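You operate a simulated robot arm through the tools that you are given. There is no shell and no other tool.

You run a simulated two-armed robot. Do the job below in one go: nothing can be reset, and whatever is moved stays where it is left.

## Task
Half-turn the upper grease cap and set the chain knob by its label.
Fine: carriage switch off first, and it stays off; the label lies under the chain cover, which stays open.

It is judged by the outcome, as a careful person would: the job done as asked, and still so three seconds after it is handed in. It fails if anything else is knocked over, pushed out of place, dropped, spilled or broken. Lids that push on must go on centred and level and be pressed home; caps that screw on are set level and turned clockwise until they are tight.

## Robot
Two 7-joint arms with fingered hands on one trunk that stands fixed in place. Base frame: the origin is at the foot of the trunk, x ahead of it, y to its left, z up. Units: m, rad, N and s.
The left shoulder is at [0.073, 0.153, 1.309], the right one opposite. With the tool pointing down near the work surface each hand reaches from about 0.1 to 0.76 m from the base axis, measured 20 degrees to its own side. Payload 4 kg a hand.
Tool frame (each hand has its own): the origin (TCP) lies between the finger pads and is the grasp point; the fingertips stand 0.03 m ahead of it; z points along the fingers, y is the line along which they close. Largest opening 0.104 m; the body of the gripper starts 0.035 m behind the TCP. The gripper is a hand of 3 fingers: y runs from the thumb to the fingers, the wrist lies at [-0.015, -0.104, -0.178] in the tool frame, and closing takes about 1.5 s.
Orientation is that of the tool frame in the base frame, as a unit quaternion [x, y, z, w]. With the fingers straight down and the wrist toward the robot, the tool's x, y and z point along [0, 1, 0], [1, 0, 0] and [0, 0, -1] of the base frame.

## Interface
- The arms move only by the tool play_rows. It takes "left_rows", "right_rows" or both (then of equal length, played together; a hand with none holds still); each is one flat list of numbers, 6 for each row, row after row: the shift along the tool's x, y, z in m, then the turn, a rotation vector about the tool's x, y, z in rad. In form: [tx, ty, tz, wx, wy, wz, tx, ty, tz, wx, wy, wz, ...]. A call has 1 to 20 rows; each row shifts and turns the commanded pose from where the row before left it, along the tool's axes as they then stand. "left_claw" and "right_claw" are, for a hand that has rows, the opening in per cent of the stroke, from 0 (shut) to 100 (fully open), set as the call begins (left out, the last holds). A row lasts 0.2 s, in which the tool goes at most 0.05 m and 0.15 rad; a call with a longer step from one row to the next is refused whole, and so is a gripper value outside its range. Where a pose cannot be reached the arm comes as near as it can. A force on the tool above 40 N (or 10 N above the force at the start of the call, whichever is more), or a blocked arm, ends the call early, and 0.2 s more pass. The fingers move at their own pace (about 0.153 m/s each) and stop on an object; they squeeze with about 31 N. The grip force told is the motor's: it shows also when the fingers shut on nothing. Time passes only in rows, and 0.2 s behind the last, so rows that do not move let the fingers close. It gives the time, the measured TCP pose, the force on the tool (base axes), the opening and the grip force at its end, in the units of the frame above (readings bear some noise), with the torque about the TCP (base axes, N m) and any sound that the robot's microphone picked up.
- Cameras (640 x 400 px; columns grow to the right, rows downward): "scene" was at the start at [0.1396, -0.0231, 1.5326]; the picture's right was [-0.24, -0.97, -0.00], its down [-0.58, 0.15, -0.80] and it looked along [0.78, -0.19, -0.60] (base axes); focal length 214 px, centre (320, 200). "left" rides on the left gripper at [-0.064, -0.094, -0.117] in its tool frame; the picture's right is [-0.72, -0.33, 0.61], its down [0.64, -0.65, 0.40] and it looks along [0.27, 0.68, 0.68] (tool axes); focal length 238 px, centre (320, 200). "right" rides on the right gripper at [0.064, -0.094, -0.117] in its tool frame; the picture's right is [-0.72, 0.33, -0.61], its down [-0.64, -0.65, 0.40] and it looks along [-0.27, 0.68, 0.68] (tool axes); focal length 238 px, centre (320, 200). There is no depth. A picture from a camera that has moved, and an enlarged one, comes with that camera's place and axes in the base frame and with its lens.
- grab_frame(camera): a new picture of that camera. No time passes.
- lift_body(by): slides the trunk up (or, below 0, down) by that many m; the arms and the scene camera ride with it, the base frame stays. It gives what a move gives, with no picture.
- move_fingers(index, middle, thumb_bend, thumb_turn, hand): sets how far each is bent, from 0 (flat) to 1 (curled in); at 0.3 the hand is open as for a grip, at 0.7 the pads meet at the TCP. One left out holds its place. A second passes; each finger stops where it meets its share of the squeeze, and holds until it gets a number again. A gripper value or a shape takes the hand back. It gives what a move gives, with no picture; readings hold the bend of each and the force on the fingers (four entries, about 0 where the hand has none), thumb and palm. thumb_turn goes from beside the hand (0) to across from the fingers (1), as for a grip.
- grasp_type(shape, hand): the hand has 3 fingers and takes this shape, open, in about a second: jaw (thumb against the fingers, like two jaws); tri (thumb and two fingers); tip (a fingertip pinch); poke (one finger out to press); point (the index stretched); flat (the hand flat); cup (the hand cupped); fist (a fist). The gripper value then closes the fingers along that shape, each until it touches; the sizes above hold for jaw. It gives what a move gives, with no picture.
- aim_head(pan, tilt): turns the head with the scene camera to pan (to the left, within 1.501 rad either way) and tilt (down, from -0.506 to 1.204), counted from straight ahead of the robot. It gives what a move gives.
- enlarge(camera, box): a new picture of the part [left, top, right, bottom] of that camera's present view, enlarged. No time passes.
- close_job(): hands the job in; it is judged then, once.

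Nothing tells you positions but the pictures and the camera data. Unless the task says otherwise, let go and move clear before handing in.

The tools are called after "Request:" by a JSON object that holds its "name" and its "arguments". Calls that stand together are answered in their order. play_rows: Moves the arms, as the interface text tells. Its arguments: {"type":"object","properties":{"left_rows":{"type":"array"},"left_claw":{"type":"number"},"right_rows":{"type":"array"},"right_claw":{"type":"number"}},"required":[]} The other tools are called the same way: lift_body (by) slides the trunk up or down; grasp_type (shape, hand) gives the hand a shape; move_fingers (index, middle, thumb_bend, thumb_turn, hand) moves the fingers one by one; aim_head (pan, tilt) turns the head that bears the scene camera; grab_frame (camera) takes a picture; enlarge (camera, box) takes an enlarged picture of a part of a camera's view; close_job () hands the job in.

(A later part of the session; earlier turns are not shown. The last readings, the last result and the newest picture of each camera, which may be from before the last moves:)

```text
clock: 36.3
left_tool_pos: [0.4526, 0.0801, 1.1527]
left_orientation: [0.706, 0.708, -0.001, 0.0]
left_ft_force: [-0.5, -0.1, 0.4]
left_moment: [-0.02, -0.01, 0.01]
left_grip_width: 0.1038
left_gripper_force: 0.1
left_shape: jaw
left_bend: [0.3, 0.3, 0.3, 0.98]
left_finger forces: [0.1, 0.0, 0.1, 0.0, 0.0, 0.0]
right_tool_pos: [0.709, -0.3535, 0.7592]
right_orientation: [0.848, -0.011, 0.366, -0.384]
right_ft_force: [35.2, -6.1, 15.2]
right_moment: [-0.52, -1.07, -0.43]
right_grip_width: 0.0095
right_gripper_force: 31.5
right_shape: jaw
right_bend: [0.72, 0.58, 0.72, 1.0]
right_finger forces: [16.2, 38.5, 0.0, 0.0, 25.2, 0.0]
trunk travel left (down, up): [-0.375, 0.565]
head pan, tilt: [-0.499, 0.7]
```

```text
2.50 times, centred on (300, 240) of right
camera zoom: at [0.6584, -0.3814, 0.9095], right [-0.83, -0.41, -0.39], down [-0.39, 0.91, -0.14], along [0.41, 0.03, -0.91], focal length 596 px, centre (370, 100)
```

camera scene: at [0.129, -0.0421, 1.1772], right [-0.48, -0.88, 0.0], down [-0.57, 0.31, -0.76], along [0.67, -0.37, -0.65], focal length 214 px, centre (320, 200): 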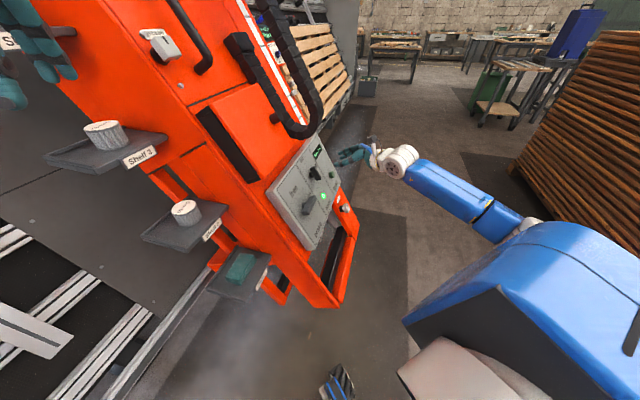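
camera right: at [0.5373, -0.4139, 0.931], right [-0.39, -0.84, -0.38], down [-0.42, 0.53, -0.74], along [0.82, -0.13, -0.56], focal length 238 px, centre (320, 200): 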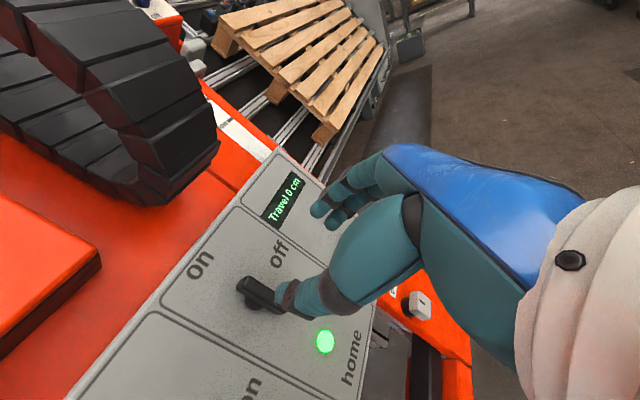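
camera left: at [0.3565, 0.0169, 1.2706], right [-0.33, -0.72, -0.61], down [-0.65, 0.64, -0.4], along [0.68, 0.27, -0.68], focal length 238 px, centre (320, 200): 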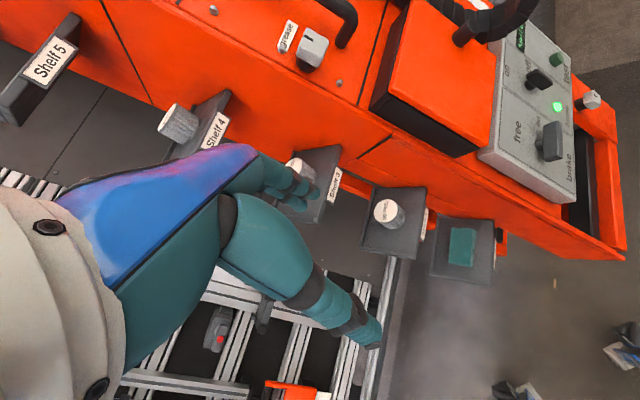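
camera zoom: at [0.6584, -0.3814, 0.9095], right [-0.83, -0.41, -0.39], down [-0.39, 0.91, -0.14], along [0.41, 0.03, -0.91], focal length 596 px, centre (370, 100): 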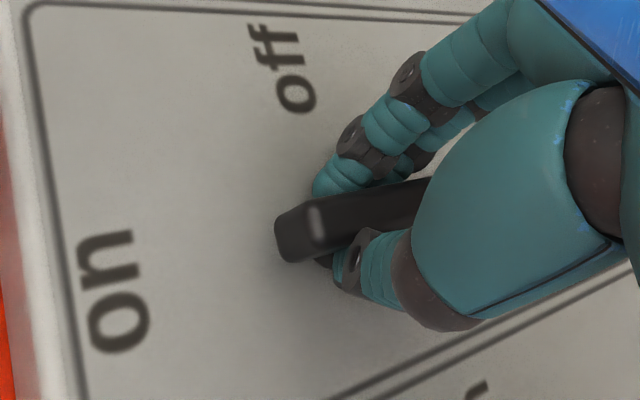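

No movement even at about 0.8 Nm, so the switch is stiff and my grip at its centre gives little leverage. I'll release, turn the hand back, re-grip nearer the bar's top end, and swing it along its arc.

Request:
{"name": "play_rows", "arguments": {"right_rows": [0, 0, 0, 0, 0, -0.05, 0, 0, 0, 0, 0, -0.05, 0, 0, 0, 0, 0, 0, 0, 0, 0, 0, 0, 0, 0, 0, 0, 0, 0, 0], "right_claw": 50}}

Request:
{"name": "enlarge", "arguments": {"camera": "right", "box": [220, 140, 380, 300]}}

```text
clock: 37.5
left_tool_pos: [0.4504, 0.0813, 1.1557]
left_orientation: [0.706, 0.708, 0.0, 0.0]
left_ft_force: [0.0, -0.6, 0.0]
left_moment: [-0.01, 0.0, -0.01]
left_grip_width: 0.1039
left_gripper_force: 0.1
left_shape: jaw
left_bend: [0.3, 0.3, 0.3, 0.98]
left_finger forces: [0.0, 0.1, 0.0, 0.1, 0.0, 0.1]
right_tool_pos: [0.7043, -0.3534, 0.7537]
right_orientation: [0.85, 0.033, 0.379, -0.365]
right_ft_force: [0.8, 0.1, 0.5]
right_moment: [-0.03, 0.0, 0.0]
right_grip_width: 0.0516
right_gripper_force: 0.0
right_shape: jaw
right_bend: [0.74, 0.45, 0.7, 1.0]
right_finger forces: [0.0, 0.0, 0.0, 0.0, 0.0, 0.0]
trunk travel left (down, up): [-0.375, 0.565]
head pan, tilt: [-0.499, 0.7]
```

```text
2.50 times, centred on (300, 220) of right
camera zoom: at [0.6473, -0.373, 0.9034], right [-0.78, -0.47, -0.4], down [-0.42, 0.88, -0.22], along [0.46, 0.0, -0.89], focal length 596 px, centre (370, 150)
```

zoom: 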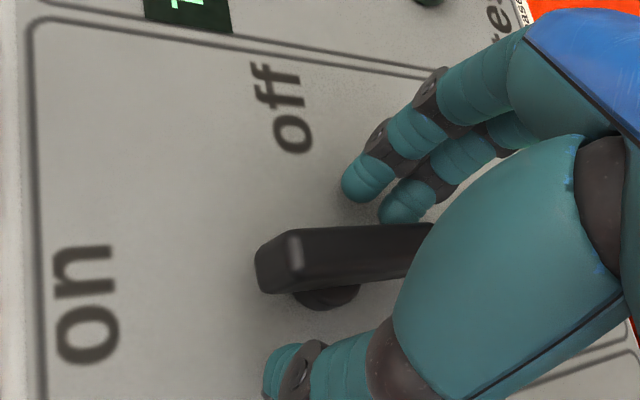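

Bar free and unmoved. Rotating the hand back square and shifting up toward the bar's top end.

Request:
{"name": "play_rows", "arguments": {"right_rows": [0, 0, 0, 0, 0, -0.143, 0, 0, 0, 0, 0, -0.143, 0, 0, 0, 0, 0, -0.143, 0, 0, 0, 0, 0, -0.143, 0, 0, 0, 0, 0, -0.143, 0.014, 0.002, 0.002, 0, 0, 0]}}

Request:
{"name": "enlarge", "arguments": {"camera": "right", "box": [220, 140, 380, 300]}}

Request:
{"name": "enlarge", "arguments": {"camera": "left", "box": [510, 20, 630, 120]}}

```text
clock: 38.9
left_tool_pos: [0.4503, 0.0805, 1.154]
left_orientation: [0.707, 0.708, 0.0, 0.0]
left_ft_force: [-0.4, -0.8, -0.3]
left_moment: [0.01, -0.01, 0.04]
left_grip_width: 0.1036
left_gripper_force: 0.2
left_shape: jaw
left_bend: [0.3, 0.3, 0.3, 0.98]
left_finger forces: [0.0, 0.1, 0.0, 0.0, 0.1, 0.0]
right_tool_pos: [0.7124, -0.3509, 0.767]
right_orientation: [0.785, 0.328, 0.483, -0.208]
right_ft_force: [-0.2, -0.4, 0.0]
right_moment: [0.04, 0.01, 0.0]
right_grip_width: 0.0518
right_gripper_force: 0.0
right_shape: jaw
right_bend: [0.74, 0.45, 0.7, 1.0]
right_finger forces: [0.0, 0.0, 0.0, 0.0, 0.1, 0.1]
trunk travel left (down, up): [-0.375, 0.565]
head pan, tilt: [-0.499, 0.7]
```

```text
2.50 times, centred on (300, 220) of right
camera zoom: at [0.5941, -0.3393, 0.8759], right [-0.38, -0.85, -0.37], down [-0.42, 0.52, -0.75], along [0.83, -0.13, -0.55], focal length 596 px, centre (370, 150)
```

zoom: 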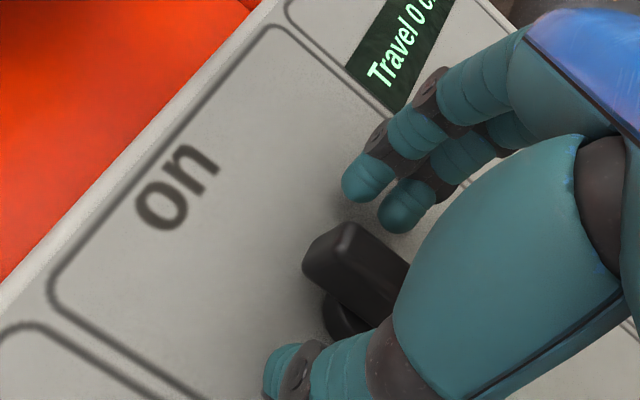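

```text
4.00 times, centred on (570, 70) of left
camera zoom: at [0.3567, 0.0175, 1.2706], right [-0.33, -0.72, -0.61], down [-0.65, 0.64, -0.4], along [0.68, 0.27, -0.68], focal length 953 px, centre (-680, 720)
```

zoom: 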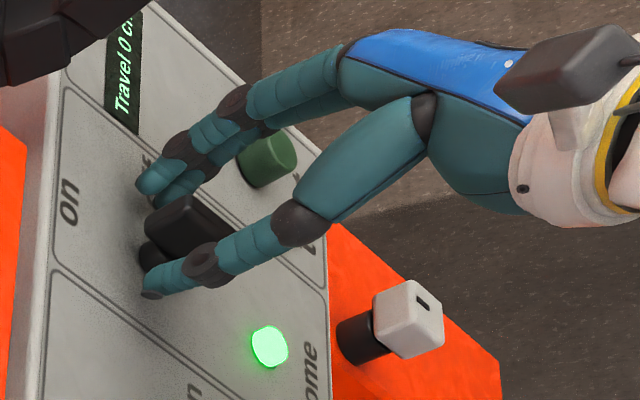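

Gripping the upper part of the bar and swinging it clockwise along its arc.

Request:
{"name": "play_rows", "arguments": {"right_rows": [0, 0, 0, 0, 0, 0, 0, 0, 0, 0, 0, 0, 0, 0, 0, 0, 0, 0, 0, 0, 0, 0, 0, 0, 0, 0, 0, 0, 0, 0], "right_claw": 0}}

Request:
{"name": "play_rows", "arguments": {"right_rows": [0, 0.003, 0, 0, 0, 0.1, 0, 0.003, 0, 0, 0, 0.1, 0, 0.002, 0, 0, 0, 0.1]}}

Request:
{"name": "enlarge", "arguments": {"camera": "right", "box": [220, 140, 380, 300]}}

Request:
{"name": "enlarge", "arguments": {"camera": "left", "box": [510, 20, 630, 120]}}

```text
clock: 40.1
left_tool_pos: [0.4492, 0.0808, 1.1534]
left_orientation: [0.706, 0.708, 0.0, 0.0]
left_ft_force: [0.5, -0.5, 0.9]
left_moment: [-0.03, -0.02, -0.02]
left_grip_width: 0.1038
left_gripper_force: 0.0
left_shape: jaw
left_bend: [0.3, 0.3, 0.3, 0.98]
left_finger forces: [0.0, 0.0, 0.1, 0.1, 0.0, 0.0]
right_tool_pos: [0.7134, -0.3503, 0.7663]
right_orientation: [0.785, 0.327, 0.483, -0.208]
right_ft_force: [-0.2, 2.2, -1.3]
right_moment: [0.03, -0.02, -0.01]
right_grip_width: 0.0083
right_gripper_force: 31.1
right_shape: jaw
right_bend: [0.71, 0.67, 0.73, 1.0]
right_finger forces: [17.7, 9.4, 0.0, 0.0, 28.3, 0.0]
trunk travel left (down, up): [-0.375, 0.565]
head pan, tilt: [-0.499, 0.7]
```

```text
clock: 40.9
left_tool_pos: [0.4484, 0.0839, 1.1542]
left_orientation: [0.706, 0.708, 0.0, 0.001]
left_ft_force: [-0.6, 0.5, -0.4]
left_moment: [0.01, 0.0, -0.02]
left_grip_width: 0.104
left_gripper_force: 0.0
left_shape: jaw
left_bend: [0.3, 0.3, 0.3, 0.98]
left_finger forces: [0.0, 0.1, 0.0, 0.1, 0.0, 0.0]
right_tool_pos: [0.7164, -0.3513, 0.7666]
right_orientation: [0.824, 0.208, 0.446, -0.28]
right_ft_force: [-10.8, 8.8, 0.6]
right_moment: [0.07, 0.12, 0.38]
right_grip_width: 0.0088
right_gripper_force: 31.1
right_shape: jaw
right_bend: [0.72, 0.67, 0.72, 1.0]
right_finger forces: [11.6, 10.8, 0.0, 0.0, 36.2, 0.0]
trunk travel left (down, up): [-0.375, 0.565]
head pan, tilt: [-0.499, 0.7]
```

```text
2.50 times, centred on (300, 220) of right
camera zoom: at [0.6222, -0.3498, 0.899], right [-0.56, -0.71, -0.43], down [-0.46, 0.7, -0.55], along [0.69, -0.11, -0.72], focal length 596 px, centre (370, 150)
```

zoom: 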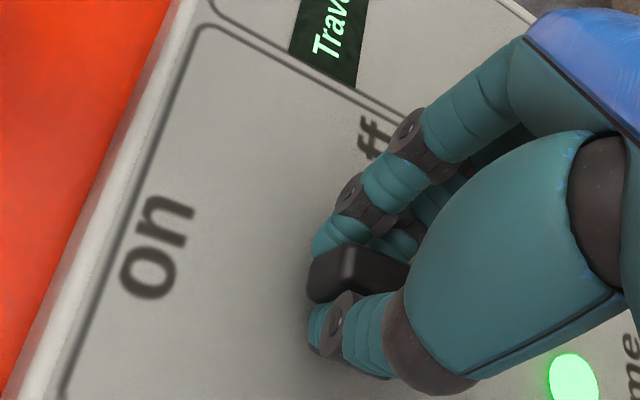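

```text
4.00 times, centred on (570, 70) of left
camera zoom: at [0.3548, 0.0199, 1.2711], right [-0.32, -0.72, -0.61], down [-0.65, 0.64, -0.41], along [0.68, 0.27, -0.68], focal length 953 px, centre (-680, 720)
```

zoom: 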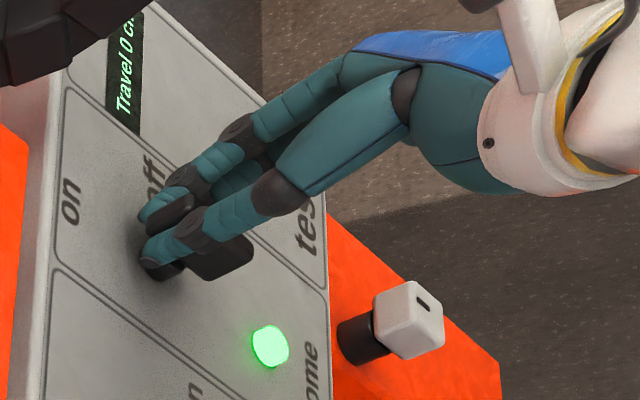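

Forces are still modest; I'll push further along the arc with more sideways bias.

Request:
{"name": "play_rows", "arguments": {"right_rows": [0, 0.005, 0, 0, 0, 0.06, 0, 0.005, 0, 0, 0, 0.06, 0, 0.004, 0, 0, 0, 0.06]}}

Request:
{"name": "enlarge", "arguments": {"camera": "right", "box": [220, 140, 380, 300]}}

Request:
{"name": "enlarge", "arguments": {"camera": "left", "box": [510, 20, 630, 120]}}

```text
clock: 41.7
left_tool_pos: [0.4462, 0.086, 1.1545]
left_orientation: [0.707, 0.707, 0.0, 0.002]
left_ft_force: [-0.9, -0.6, 0.1]
left_moment: [0.02, 0.01, 0.03]
left_grip_width: 0.1037
left_gripper_force: 0.0
left_shape: jaw
left_bend: [0.3, 0.3, 0.3, 0.98]
left_finger forces: [0.0, 0.0, 0.1, 0.0, 0.0, 0.0]
right_tool_pos: [0.7225, -0.3578, 0.7668]
right_orientation: [0.838, 0.136, 0.422, -0.317]
right_ft_force: [-25.6, 22.1, 7.3]
right_moment: [0.49, 0.24, 0.72]
right_grip_width: 0.0079
right_gripper_force: 31.0
right_shape: jaw
right_bend: [0.73, 0.72, 0.68, 1.0]
right_finger forces: [4.7, 3.1, 0.0, 0.0, 41.4, 0.0]
trunk travel left (down, up): [-0.375, 0.565]
head pan, tilt: [-0.499, 0.7]
```

```text
2.50 times, centred on (300, 220) of right
camera zoom: at [0.6434, -0.3644, 0.9086], right [-0.66, -0.62, -0.43], down [-0.46, 0.78, -0.41], along [0.6, -0.07, -0.8], focal length 596 px, centre (370, 150)
```

zoom: 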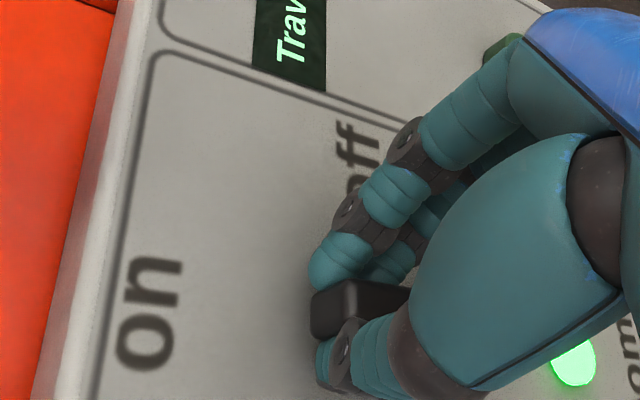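

```text
4.00 times, centred on (570, 70) of left
camera zoom: at [0.3515, 0.024, 1.272], right [-0.32, -0.72, -0.61], down [-0.65, 0.64, -0.41], along [0.69, 0.27, -0.68], focal length 953 px, centre (-680, 720)
```

zoom: 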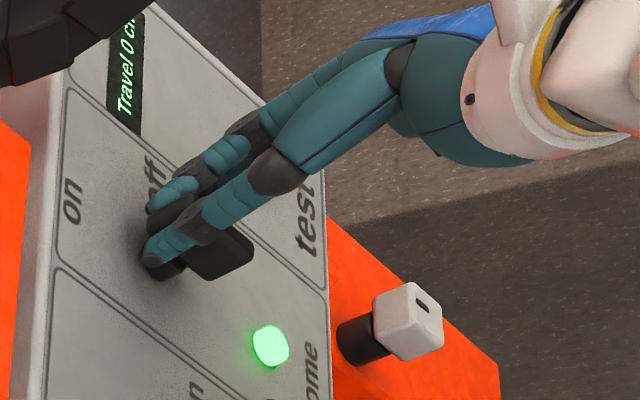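

Still fixed at about 35 N. Before forcing anything I'll release, back away and study the panel front-on for a lock, other labels, or another switch that is the carriage's.

Request:
{"name": "play_rows", "arguments": {"right_rows": [0, -0.008, 0, 0, 0, -0.05, 0, -0.006, 0, 0, 0, 0, 0, 0, 0, 0, 0, 0, 0, 0, 0, 0, 0, 0], "right_claw": 60}}

Request:
{"name": "play_rows", "arguments": {"right_rows": [0, 0, -0.03, 0, 0, 0, 0, 0, -0.04, 0, 0, 0, 0, 0, -0.04, 0, 0, 0, 0, 0, -0.04, 0, 0, 0, 0, 0, -0.04, 0, 0, 0]}}

Request:
{"name": "grab_frame", "arguments": {"camera": "right"}}

Request:
{"name": "enlarge", "arguments": {"camera": "left", "box": [440, 0, 640, 200]}}

```text
clock: 42.7
left_tool_pos: [0.4499, 0.0823, 1.1538]
left_orientation: [0.706, 0.708, -0.001, 0.0]
left_ft_force: [0.2, 0.4, -0.2]
left_moment: [0.01, 0.0, 0.02]
left_grip_width: 0.1039
left_gripper_force: 0.0
left_shape: jaw
left_bend: [0.3, 0.3, 0.3, 0.98]
left_finger forces: [0.0, 0.0, 0.1, 0.0, 0.0, 0.1]
right_tool_pos: [0.7198, -0.3542, 0.7669]
right_orientation: [0.836, 0.152, 0.428, -0.307]
right_ft_force: [-0.2, -0.4, 0.4]
right_moment: [-0.03, -0.04, 0.02]
right_grip_width: 0.0619
right_gripper_force: 0.0
right_shape: jaw
right_bend: [0.29, 0.41, 0.65, 1.0]
right_finger forces: [0.0, 0.0, 0.0, 0.0, 0.1, 0.0]
trunk travel left (down, up): [-0.375, 0.565]
head pan, tilt: [-0.499, 0.7]
```

```text
clock: 43.9
left_tool_pos: [0.4482, 0.0809, 1.1541]
left_orientation: [0.706, 0.708, 0.001, 0.001]
left_ft_force: [-0.1, 0.0, -0.2]
left_moment: [0.03, 0.0, 0.02]
left_grip_width: 0.1039
left_gripper_force: 0.0
left_shape: jaw
left_bend: [0.3, 0.3, 0.3, 0.98]
left_finger forces: [0.0, 0.0, 0.1, 0.0, 0.1, 0.0]
right_tool_pos: [0.6028, -0.4762, 0.854]
right_orientation: [0.836, 0.153, 0.428, -0.308]
right_ft_force: [0.9, 0.0, -0.3]
right_moment: [-0.04, -0.01, 0.03]
right_grip_width: 0.0623
right_gripper_force: 0.0
right_shape: jaw
right_bend: [0.29, 0.41, 0.65, 1.0]
right_finger forces: [0.0, 0.0, 0.0, 0.0, 0.0, 0.1]
trunk travel left (down, up): [-0.375, 0.565]
head pan, tilt: [-0.499, 0.7]
```

```text
taken
camera right: at [0.5193, -0.4799, 0.9935], right [-0.63, -0.64, -0.43], down [-0.46, 0.76, -0.45], along [0.62, -0.08, -0.78], focal length 238 px, centre (320, 200)
```

right: 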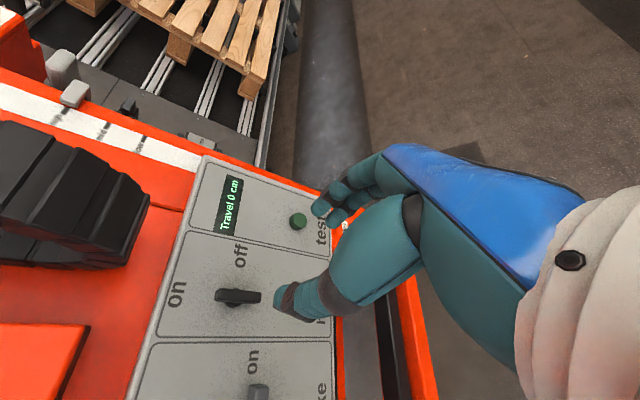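

```text
2.00 times, centred on (540, 100) of left
camera zoom: at [0.355, 0.0176, 1.2711], right [-0.32, -0.72, -0.61], down [-0.65, 0.64, -0.41], along [0.68, 0.27, -0.68], focal length 477 px, centre (-120, 400)
```

zoom: 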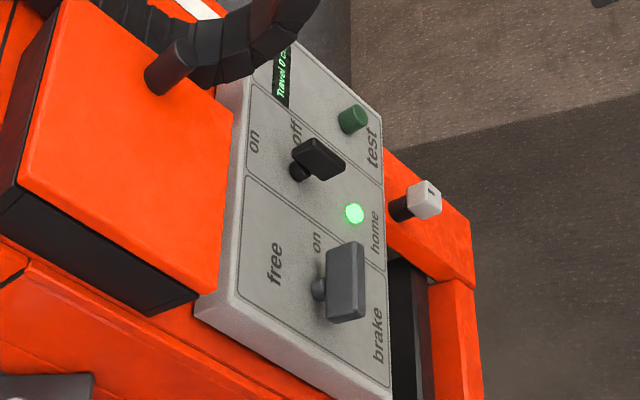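

The panel reads: "brake" lever (free/on) and the black switch (on up, off right), so this is the carriage switch; it's just stiff. A side push with the fingers' rigid side at the bar's end gave the most torque, so I'll return to that pose and ramp the push gradually.

Request:
{"name": "grasp_type", "arguments": {"hand": "right", "shape": "poke"}}

Request:
{"name": "play_rows", "arguments": {"right_rows": [0, 0, 0, 0, 0, -0.143, 0, 0, 0, 0, 0, -0.143, 0, 0, 0, 0, 0, -0.143, 0, 0, 0, 0, 0, -0.143, 0, 0, 0, 0, 0, -0.143, 0, 0, 0, 0, 0, -0.143, 0, 0, 0, 0, 0, -0.143, 0, 0, 0, 0, 0, -0.143, 0, 0, 0, 0, 0, -0.143, 0, 0, 0, 0, 0, -0.143, 0, 0, 0, 0, 0, -0.143, 0, 0, 0, 0, 0, -0.143, 0, 0, 0, 0, 0, -0.143, 0, 0, 0, 0, 0, -0.143]}}

```text
clock: 44.8
left_tool_pos: [0.4497, 0.0794, 1.1539]
left_orientation: [0.707, 0.708, 0.0, 0.0]
left_ft_force: [-0.5, 0.4, -0.1]
left_moment: [0.02, 0.02, -0.02]
left_grip_width: 0.1036
left_gripper_force: 0.1
left_shape: jaw
left_bend: [0.3, 0.3, 0.3, 0.98]
left_finger forces: [0.0, 0.1, 0.1, 0.0, 0.0, 0.1]
right_tool_pos: [0.6032, -0.4765, 0.8532]
right_orientation: [0.836, 0.152, 0.428, -0.307]
right_ft_force: [0.4, -0.2, 0.8]
right_moment: [0.03, 0.01, -0.04]
right_grip_width: 0.0001
right_gripper_force: 0.2
right_shape: poke
right_bend: [0.7, 0.7, 1.0, 1.0]
right_finger forces: [0.0, 0.0, 0.0, 0.0, 0.0, 0.0]
trunk travel left (down, up): [-0.375, 0.565]
head pan, tilt: [-0.499, 0.7]
```

```text
clock: 47.8
left_tool_pos: [0.451, 0.08, 1.1527]
left_orientation: [0.707, 0.708, 0.001, 0.0]
left_ft_force: [0.1, 0.5, 0.0]
left_moment: [-0.03, 0.0, 0.0]
left_grip_width: 0.1037
left_gripper_force: 0.0
left_shape: jaw
left_bend: [0.3, 0.3, 0.3, 0.98]
left_finger forces: [0.0, 0.1, 0.0, 0.0, 0.0, 0.0]
right_tool_pos: [0.6015, -0.4782, 0.8506]
right_orientation: [0.323, 0.786, 0.489, 0.195]
right_ft_force: [0.1, 0.0, 0.6]
right_moment: [-0.02, 0.02, 0.02]
right_grip_width: 0.0
right_gripper_force: 0.1
right_shape: poke
right_bend: [0.7, 0.7, 1.0, 1.0]
right_finger forces: [0.1, 0.0, 0.0, 0.0, 0.1, 0.0]
trunk travel left (down, up): [-0.375, 0.565]
head pan, tilt: [-0.499, 0.7]
```

Request:
{"name": "play_rows", "arguments": {"right_rows": [0.02, 0, 0.03, 0, 0, 0, 0.02, -0.002, 0.03, 0, 0, 0, 0.017, 0, 0.03, 0, 0, 0, 0, 0, 0.03, 0, 0, 0, 0, 0, 0.03, 0, 0, 0, 0, 0, 0.025, 0, 0, 0, 0, 0, 0.01, 0, 0, 0]}}

Request:
{"name": "enlarge", "arguments": {"camera": "left", "box": [510, 20, 630, 120]}}

Request:
{"name": "enlarge", "arguments": {"camera": "scene", "box": [310, 150, 370, 210]}}

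```text
clock: 49.4
left_tool_pos: [0.4507, 0.0797, 1.154]
left_orientation: [0.707, 0.708, 0.0, 0.0]
left_ft_force: [0.1, 0.0, -0.5]
left_moment: [0.0, -0.04, 0.0]
left_grip_width: 0.1038
left_gripper_force: 0.0
left_shape: jaw
left_bend: [0.3, 0.3, 0.3, 0.98]
left_finger forces: [0.0, 0.0, 0.0, 0.1, 0.1, 0.1]
right_tool_pos: [0.6724, -0.319, 0.7676]
right_orientation: [0.324, 0.787, 0.489, 0.194]
right_ft_force: [-0.5, -0.8, -0.4]
right_moment: [-0.03, 0.02, -0.01]
right_grip_width: 0.0
right_gripper_force: 0.0
right_shape: poke
right_bend: [0.7, 0.7, 1.0, 1.0]
right_finger forces: [0.0, 0.0, 0.1, 0.1, 0.0, 0.0]
trunk travel left (down, up): [-0.375, 0.565]
head pan, tilt: [-0.499, 0.7]
```

```text
4.00 times, centred on (570, 70) of left
camera zoom: at [0.3567, 0.017, 1.2706], right [-0.33, -0.72, -0.61], down [-0.65, 0.64, -0.4], along [0.68, 0.27, -0.68], focal length 953 px, centre (-680, 720)
```

zoom: 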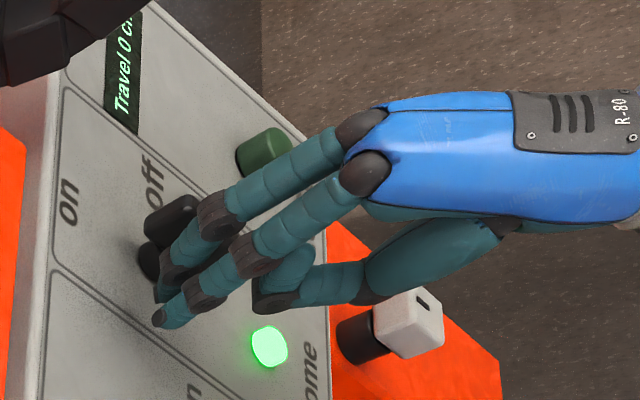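

```text
6.67 times, centred on (340, 180) of scene
camera zoom: at [0.1295, -0.042, 1.1772], right [-0.48, -0.88, 0.0], down [-0.57, 0.31, -0.76], along [0.67, -0.37, -0.65], focal length 1430 px, centre (187, 333)
```

zoom: 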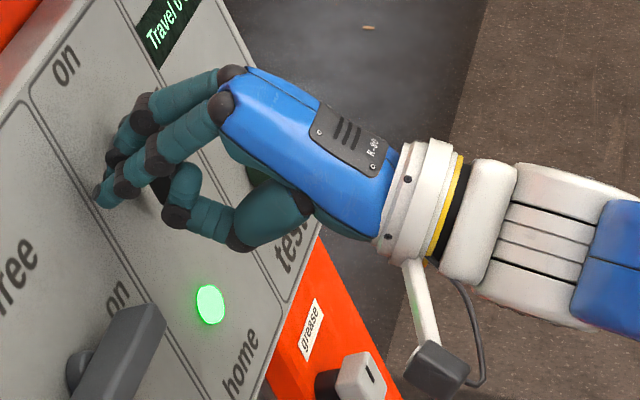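

Geometry is consistent: fingertip is left of the bar's top end. I'll move to contact and then ramp the push in short calls.

Request:
{"name": "play_rows", "arguments": {"right_rows": [0, 0, 0.004, 0, 0, 0, -0.012, 0, 0, 0, 0, 0, -0.012, 0, 0, 0, 0, 0, -0.008, 0, 0, 0, 0, 0]}}

Request:
{"name": "play_rows", "arguments": {"right_rows": [-0.004, 0, 0, 0, 0, 0, -0.003, 0, 0, 0, 0, 0]}}

Request:
{"name": "enlarge", "arguments": {"camera": "left", "box": [510, 20, 630, 120]}}

```text
clock: 50.4
left_tool_pos: [0.4468, 0.0824, 1.1548]
left_orientation: [0.707, 0.707, 0.0, 0.002]
left_ft_force: [0.1, 0.0, 0.2]
left_moment: [-0.02, -0.03, 0.02]
left_grip_width: 0.1036
left_gripper_force: 0.0
left_shape: jaw
left_bend: [0.3, 0.3, 0.3, 0.98]
left_finger forces: [0.0, 0.0, 0.1, 0.0, 0.0, 0.0]
right_tool_pos: [0.6963, -0.3356, 0.7658]
right_orientation: [0.321, 0.787, 0.489, 0.194]
right_ft_force: [-11.7, 7.4, -1.4]
right_moment: [0.02, 0.01, 0.25]
right_grip_width: 0.0
right_gripper_force: 0.0
right_shape: poke
right_bend: [0.7, 0.7, 1.0, 1.0]
right_finger forces: [0.0, 14.0, 0.0, 0.1, 0.1, 0.0]
trunk travel left (down, up): [-0.375, 0.565]
head pan, tilt: [-0.499, 0.7]
```

```text
clock: 51.0
left_tool_pos: [0.4479, 0.0816, 1.1556]
left_orientation: [0.707, 0.708, -0.001, 0.001]
left_ft_force: [-0.2, 0.0, 0.3]
left_moment: [-0.02, 0.0, 0.01]
left_grip_width: 0.1036
left_gripper_force: 0.0
left_shape: jaw
left_bend: [0.3, 0.3, 0.3, 0.98]
left_finger forces: [0.0, 0.0, 0.0, 0.0, 0.1, 0.0]
right_tool_pos: [0.699, -0.3354, 0.7656]
right_orientation: [0.314, 0.789, 0.493, 0.189]
right_ft_force: [-21.5, 8.8, 3.6]
right_moment: [0.03, -0.04, 0.32]
right_grip_width: 0.0002
right_gripper_force: 0.0
right_shape: poke
right_bend: [0.7, 0.7, 1.0, 1.0]
right_finger forces: [0.0, 22.4, 0.0, 0.1, 0.0, 0.0]
trunk travel left (down, up): [-0.375, 0.565]
head pan, tilt: [-0.499, 0.7]
stopped in row 2 (right hand): the force on the tool passed its limit at 42 N (the readings are from after the stop); the commanded pose is now the measured one
```

```text
4.00 times, centred on (570, 70) of left
camera zoom: at [0.3537, 0.0191, 1.2717], right [-0.32, -0.72, -0.61], down [-0.65, 0.64, -0.41], along [0.68, 0.27, -0.68], focal length 953 px, centre (-680, 720)
```

zoom: 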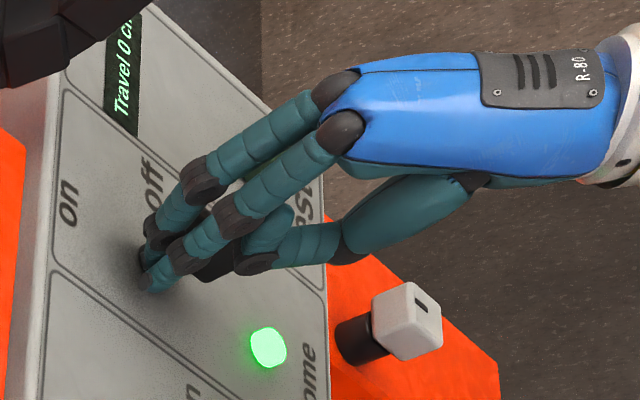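

42 N (~0.9 Nm) clockwise and no motion – suspicious. As a gentle check whether the switch is at its clockwise stop, I'll go round the bar's top and try it lightly the other way.

Request:
{"name": "play_rows", "arguments": {"right_rows": [0.008, 0, 0, 0, 0, 0, 0, 0, -0.02, 0, 0, 0, 0, 0, -0.02, 0, 0, 0, -0.035, 0, 0, 0, 0, 0, -0.035, 0, 0, 0, 0, 0]}}

Request:
{"name": "enlarge", "arguments": {"camera": "left", "box": [510, 20, 630, 120]}}

Request:
{"name": "enlarge", "arguments": {"camera": "scene", "box": [310, 150, 370, 210]}}

```text
clock: 52.2
left_tool_pos: [0.452, 0.0825, 1.153]
left_orientation: [0.707, 0.707, -0.002, 0.0]
left_ft_force: [0.4, 0.6, 0.0]
left_moment: [-0.02, -0.03, -0.02]
left_grip_width: 0.1036
left_gripper_force: 0.1
left_shape: jaw
left_bend: [0.3, 0.3, 0.3, 0.98]
left_finger forces: [0.0, 0.0, 0.1, 0.0, 0.0, 0.0]
right_tool_pos: [0.7212, -0.4072, 0.7792]
right_orientation: [0.318, 0.79, 0.49, 0.189]
right_ft_force: [0.9, -0.2, -0.5]
right_moment: [-0.01, 0.01, 0.01]
right_grip_width: 0.0001
right_gripper_force: 0.2
right_shape: poke
right_bend: [0.7, 0.7, 1.0, 1.0]
right_finger forces: [0.1, 0.0, 0.1, 0.0, 0.1, 0.0]
trunk travel left (down, up): [-0.375, 0.565]
head pan, tilt: [-0.499, 0.7]
```

```text
4.00 times, centred on (570, 70) of left
camera zoom: at [0.3575, 0.0192, 1.2703], right [-0.33, -0.72, -0.61], down [-0.65, 0.64, -0.4], along [0.68, 0.27, -0.68], focal length 953 px, centre (-680, 720)
```

zoom: 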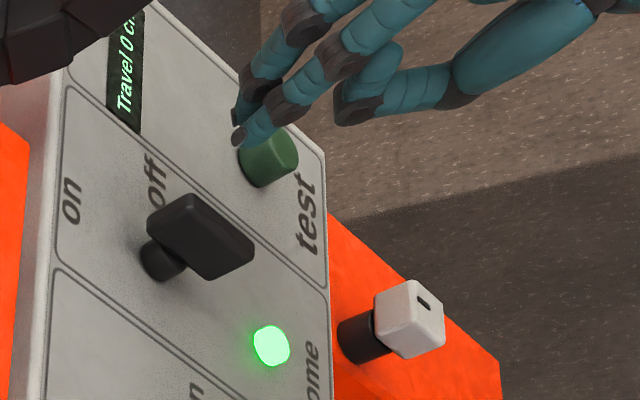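

```text
6.67 times, centred on (340, 180) of scene
camera zoom: at [0.1312, -0.0402, 1.1771], right [-0.48, -0.88, 0.0], down [-0.57, 0.31, -0.76], along [0.67, -0.37, -0.65], focal length 1430 px, centre (187, 333)
```

zoom: 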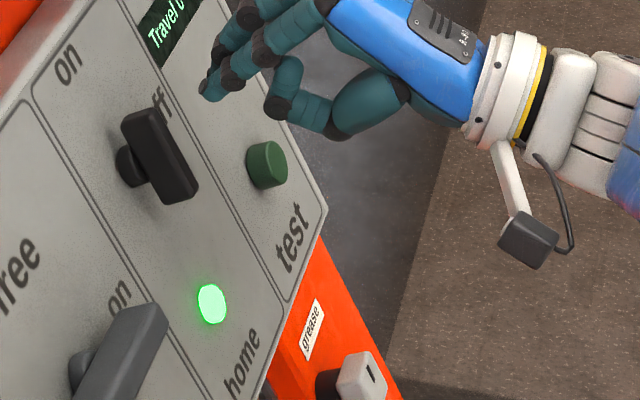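

Request:
{"name": "play_rows", "arguments": {"right_rows": [0, 0, 0.02, 0, 0, 0, 0, 0, 0.014, 0, 0, 0, 0.012, 0, 0, 0, 0, 0, 0.006, 0, 0, 0, 0, 0, 0.005, 0, 0, 0, 0, 0]}}

Request:
{"name": "enlarge", "arguments": {"camera": "left", "box": [510, 20, 630, 120]}}

Request:
{"name": "enlarge", "arguments": {"camera": "scene", "box": [310, 150, 370, 210]}}

```text
clock: 53.4
left_tool_pos: [0.4474, 0.0788, 1.1552]
left_orientation: [0.707, 0.708, 0.001, 0.0]
left_ft_force: [0.1, -0.2, 0.3]
left_moment: [-0.01, 0.0, -0.01]
left_grip_width: 0.1036
left_gripper_force: 0.0
left_shape: jaw
left_bend: [0.3, 0.3, 0.3, 0.98]
left_finger forces: [0.1, 0.0, 0.0, 0.1, 0.1, 0.1]
right_tool_pos: [0.7251, -0.3715, 0.7657]
right_orientation: [0.319, 0.788, 0.491, 0.19]
right_ft_force: [0.0, 0.4, -1.0]
right_moment: [0.0, 0.01, -0.01]
right_grip_width: 0.0
right_gripper_force: 0.1
right_shape: poke
right_bend: [0.7, 0.7, 1.0, 1.0]
right_finger forces: [0.0, 0.1, 0.1, 0.0, 0.1, 0.0]
right hand out of reach, approached as far as the arm can: row 1, 2, 3, 4
trunk travel left (down, up): [-0.375, 0.565]
head pan, tilt: [-0.499, 0.7]
```

```text
4.00 times, centred on (570, 70) of left
camera zoom: at [0.3542, 0.0155, 1.2714], right [-0.32, -0.72, -0.62], down [-0.65, 0.64, -0.4], along [0.68, 0.27, -0.68], focal length 953 px, centre (-680, 720)
```

zoom: 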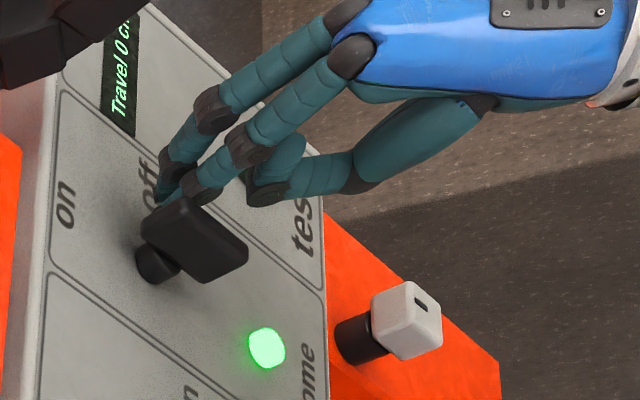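

```text
6.67 times, centred on (340, 180) of scene
camera zoom: at [0.1284, -0.0436, 1.1773], right [-0.48, -0.88, 0.0], down [-0.57, 0.31, -0.76], along [0.67, -0.36, -0.65], focal length 1430 px, centre (187, 333)
```

zoom: 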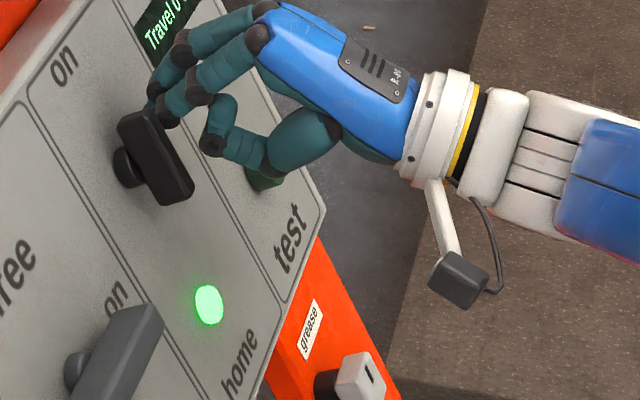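

Request:
{"name": "play_rows", "arguments": {"right_rows": [0.006, 0, 0, 0, 0, 0, 0.005, 0, 0, 0, 0, 0, 0.004, 0, 0, 0, 0, 0]}}

Request:
{"name": "enlarge", "arguments": {"camera": "left", "box": [510, 20, 630, 120]}}

Request:
{"name": "enlarge", "arguments": {"camera": "scene", "box": [310, 150, 370, 210]}}

```text
clock: 54.2
left_tool_pos: [0.4483, 0.0814, 1.1548]
left_orientation: [0.706, 0.708, 0.001, 0.001]
left_ft_force: [-0.8, 0.3, -0.6]
left_moment: [-0.02, 0.01, -0.02]
left_grip_width: 0.1036
left_gripper_force: 0.0
left_shape: jaw
left_bend: [0.3, 0.3, 0.3, 0.98]
left_finger forces: [0.1, 0.0, 0.0, 0.1, 0.0, 0.0]
right_tool_pos: [0.7155, -0.3591, 0.7645]
right_orientation: [0.318, 0.789, 0.491, 0.19]
right_ft_force: [0.3, -0.9, 3.4]
right_moment: [0.1, -0.04, -0.03]
right_grip_width: 0.0
right_gripper_force: 0.1
right_shape: poke
right_bend: [0.7, 0.7, 1.0, 1.0]
right_finger forces: [2.4, 0.0, 0.1, 0.0, 0.0, 0.0]
trunk travel left (down, up): [-0.375, 0.565]
head pan, tilt: [-0.499, 0.7]
```

```text
4.00 times, centred on (570, 70) of left
camera zoom: at [0.3551, 0.0176, 1.2711], right [-0.32, -0.72, -0.61], down [-0.65, 0.64, -0.41], along [0.68, 0.27, -0.68], focal length 953 px, centre (-680, 720)
```

zoom: 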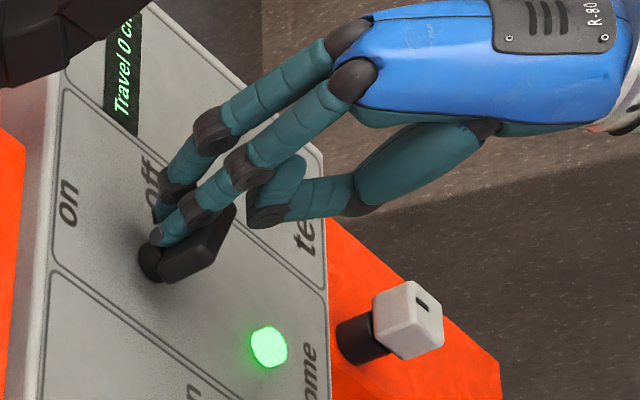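

```text
6.67 times, centred on (340, 180) of scene
camera zoom: at [0.1291, -0.0415, 1.1773], right [-0.48, -0.88, 0.0], down [-0.57, 0.31, -0.76], along [0.67, -0.37, -0.65], focal length 1430 px, centre (187, 333)
```

zoom: 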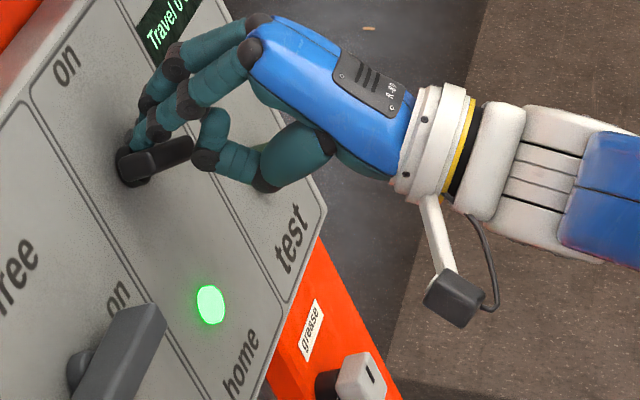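

It turns easily the other way (the clockwise side was its stop): the bar is now about 55° toward horizontal. I'll keep following the arc left and down until it lies horizontal on "off".

Request:
{"name": "play_rows", "arguments": {"right_rows": [0.008, -0.001, 0, 0, 0, 0, 0.008, -0.002, 0, 0, 0, 0, 0.005, -0.002, 0, 0, 0, 0, 0, -0.002, 0, 0, 0, 0]}}

Request:
{"name": "enlarge", "arguments": {"camera": "left", "box": [510, 20, 630, 120]}}

Request:
{"name": "enlarge", "arguments": {"camera": "scene", "box": [310, 150, 370, 210]}}

```text
clock: 55.2
left_tool_pos: [0.4483, 0.0817, 1.1544]
left_orientation: [0.707, 0.708, 0.0, 0.001]
left_ft_force: [-0.3, 0.4, 0.6]
left_moment: [-0.02, -0.02, 0.0]
left_grip_width: 0.1037
left_gripper_force: 0.1
left_shape: jaw
left_bend: [0.3, 0.3, 0.3, 0.98]
left_finger forces: [0.0, 0.0, 0.1, 0.0, 0.0, 0.0]
right_tool_pos: [0.7002, -0.3471, 0.764]
right_orientation: [0.319, 0.786, 0.493, 0.193]
right_ft_force: [20.1, -1.3, 21.5]
right_moment: [0.33, -0.51, -0.32]
right_grip_width: 0.0
right_gripper_force: 0.1
right_shape: poke
right_bend: [0.7, 0.7, 1.0, 1.0]
right_finger forces: [13.2, 11.3, 0.0, 0.1, 0.1, 0.0]
trunk travel left (down, up): [-0.375, 0.565]
head pan, tilt: [-0.499, 0.7]
```

```text
4.00 times, centred on (570, 70) of left
camera zoom: at [0.3549, 0.019, 1.2716], right [-0.32, -0.72, -0.61], down [-0.65, 0.64, -0.41], along [0.68, 0.27, -0.68], focal length 953 px, centre (-680, 720)
```

zoom: 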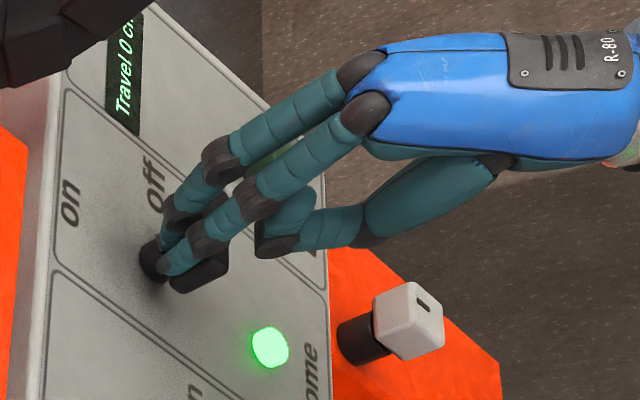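

```text
6.67 times, centred on (340, 180) of scene
camera zoom: at [0.1286, -0.04, 1.1778], right [-0.48, -0.88, 0.0], down [-0.57, 0.31, -0.76], along [0.67, -0.37, -0.64], focal length 1430 px, centre (187, 333)
```

zoom: 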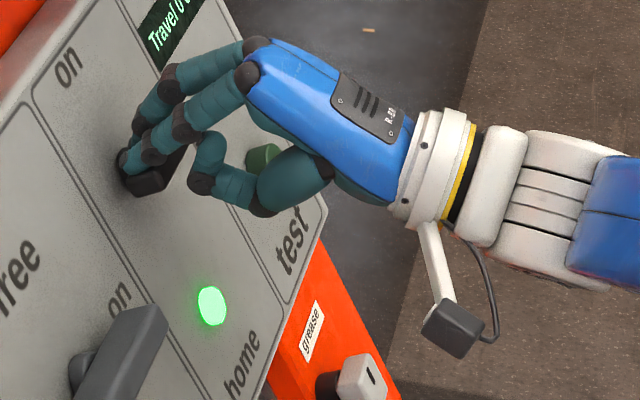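

The push now meets 29 N, which suggests the stop. I'll back the hand off and check the switch's position.

Request:
{"name": "play_rows", "arguments": {"right_rows": [0, 0.012, 0, 0, 0, 0, 0, 0, -0.03, 0, 0, 0, 0, 0, -0.04, 0, 0, 0, 0, 0, -0.04, 0, 0, 0]}}

Request:
{"name": "enlarge", "arguments": {"camera": "left", "box": [510, 20, 630, 120]}}

Request:
{"name": "enlarge", "arguments": {"camera": "scene", "box": [310, 150, 370, 210]}}

Request:
{"name": "grab_frame", "arguments": {"camera": "right"}}

```text
clock: 56.2
left_tool_pos: [0.4478, 0.0812, 1.1551]
left_orientation: [0.706, 0.708, 0.001, 0.0]
left_ft_force: [-0.6, 0.1, 0.3]
left_moment: [0.0, -0.02, 0.02]
left_grip_width: 0.1035
left_gripper_force: 0.0
left_shape: jaw
left_bend: [0.3, 0.3, 0.3, 0.98]
left_finger forces: [0.1, 0.0, 0.0, 0.1, 0.0, 0.1]
right_tool_pos: [0.6373, -0.4163, 0.8165]
right_orientation: [0.318, 0.789, 0.491, 0.189]
right_ft_force: [0.7, -0.8, 0.4]
right_moment: [0.0, 0.01, -0.02]
right_grip_width: 0.0
right_gripper_force: 0.0
right_shape: poke
right_bend: [0.7, 0.7, 1.0, 1.0]
right_finger forces: [0.1, 0.1, 0.0, 0.0, 0.0, 0.0]
trunk travel left (down, up): [-0.375, 0.565]
head pan, tilt: [-0.499, 0.7]
```

```text
4.00 times, centred on (570, 70) of left
camera zoom: at [0.3543, 0.0166, 1.2714], right [-0.32, -0.72, -0.61], down [-0.65, 0.64, -0.41], along [0.68, 0.27, -0.68], focal length 953 px, centre (-680, 720)
```

zoom: 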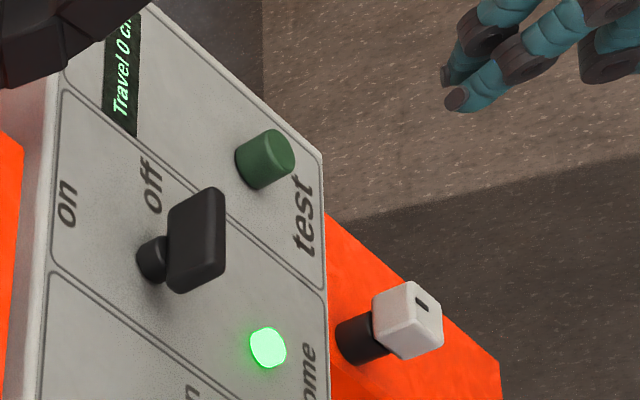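

```text
6.67 times, centred on (340, 180) of scene
camera zoom: at [0.1281, -0.043, 1.1773], right [-0.48, -0.88, 0.0], down [-0.57, 0.31, -0.76], along [0.67, -0.36, -0.65], focal length 1430 px, centre (187, 333)
```

zoom: 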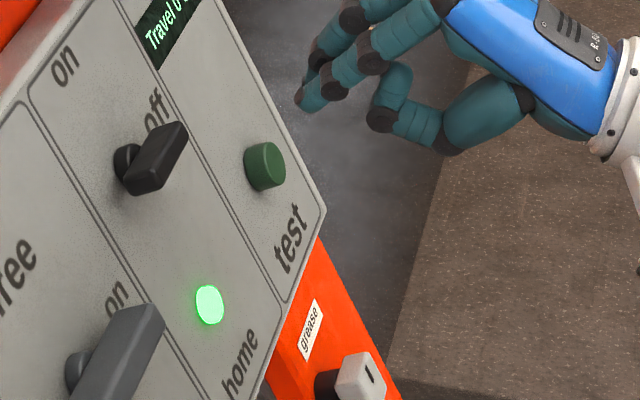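

```text
taken
camera right: at [0.4896, -0.478, 0.7844], right [0.25, -0.79, 0.56], down [0.51, -0.38, -0.77], along [0.83, 0.47, 0.31], focal length 238 px, centre (320, 200)
```

right: 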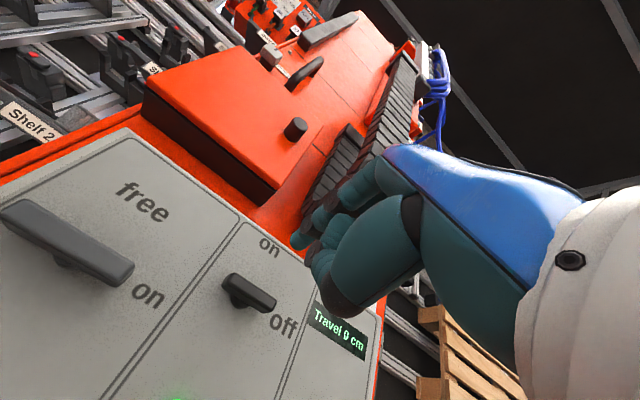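

The switch now lies horizontal on "off". Next is the chain cover; I'll zoom in to see its hinge side and seam before pulling its knob.

Request:
{"name": "enlarge", "arguments": {"camera": "left", "box": [360, 0, 520, 180]}}

Request:
{"name": "enlarge", "arguments": {"camera": "right", "box": [130, 30, 350, 220]}}

Request:
{"name": "aim_head", "arguments": {"pan": 0.1, "tilt": 0.45}}

Request:
{"name": "grab_frame", "arguments": {"camera": "scene"}}

Request:
{"name": "enlarge", "arguments": {"camera": "scene", "box": [220, 120, 420, 320]}}

```text
2.22 times, centred on (440, 90) of left
camera zoom: at [0.3543, 0.0166, 1.2714], right [-0.32, -0.72, -0.61], down [-0.65, 0.64, -0.41], along [0.68, 0.27, -0.68], focal length 530 px, centre (53, 444)
```

zoom: 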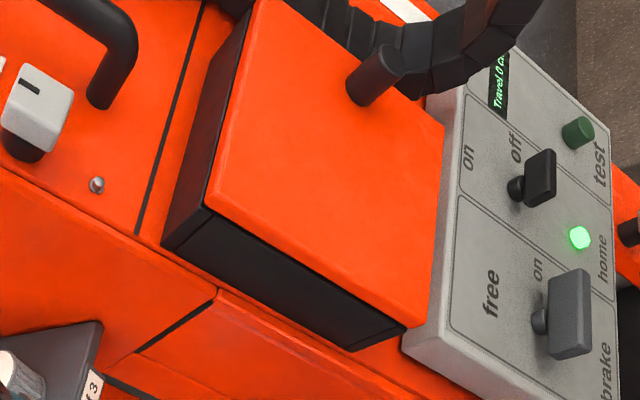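

```text
2.11 times, centred on (240, 125) of right
camera zoom: at [0.4896, -0.478, 0.7844], right [0.25, -0.79, 0.56], down [0.51, -0.38, -0.77], along [0.83, 0.47, 0.31], focal length 502 px, centre (488, 358)
```

zoom: 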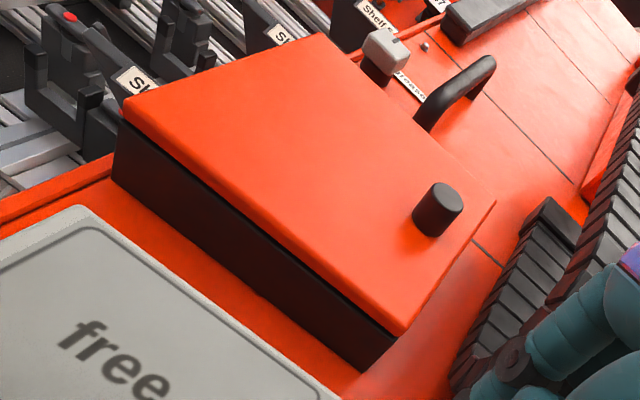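

```text
clock: 57.2
left_tool_pos: [0.4487, 0.0814, 1.1548]
left_orientation: [0.707, 0.708, 0.0, 0.0]
left_ft_force: [0.3, 0.1, 0.2]
left_moment: [0.01, -0.01, 0.02]
left_grip_width: 0.1036
left_gripper_force: 0.0
left_shape: jaw
left_bend: [0.3, 0.3, 0.3, 0.98]
left_finger forces: [0.1, 0.0, 0.0, 0.1, 0.0, 0.1]
right_tool_pos: [0.6388, -0.416, 0.8161]
right_orientation: [0.319, 0.788, 0.491, 0.19]
right_ft_force: [-0.6, 0.1, -0.1]
right_moment: [-0.01, -0.02, 0.0]
right_grip_width: 0.0
right_gripper_force: 0.1
right_shape: poke
right_bend: [0.7, 0.7, 1.0, 1.0]
right_finger forces: [0.0, 0.0, 0.1, 0.1, 0.0, 0.0]
trunk travel left (down, up): [-0.375, 0.565]
head pan, tilt: [0.099, 0.45]
```

```text
taken
camera scene: at [0.1461, 0.0073, 1.1994], right [0.1, -1.0, 0.0], down [-0.44, -0.04, -0.9], along [0.89, 0.09, -0.44], focal length 214 px, centre (320, 200)
```

scene: 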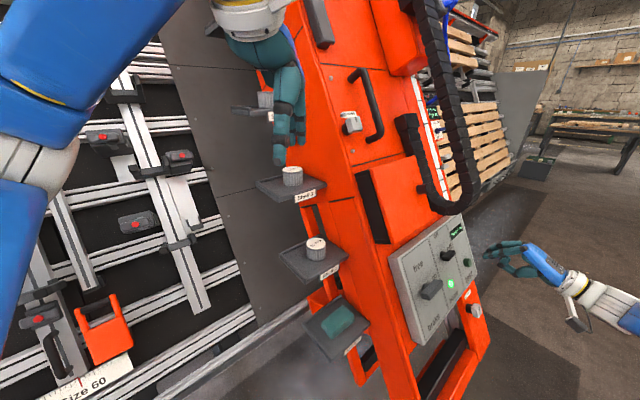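

```text
2.00 times, centred on (320, 220) of scene
camera zoom: at [0.1461, 0.0073, 1.1994], right [0.1, -1.0, 0.0], down [-0.44, -0.04, -0.9], along [0.89, 0.09, -0.44], focal length 429 px, centre (320, 160)
```

zoom: 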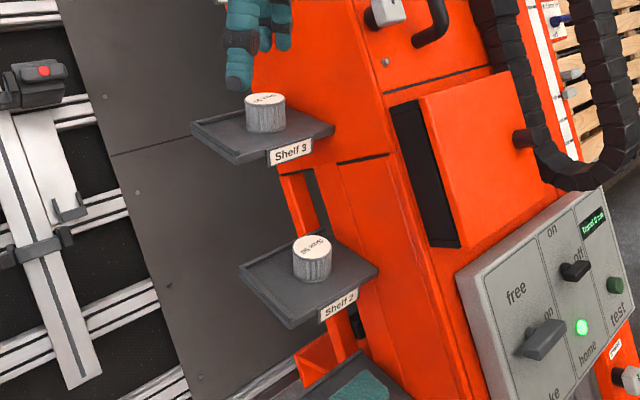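

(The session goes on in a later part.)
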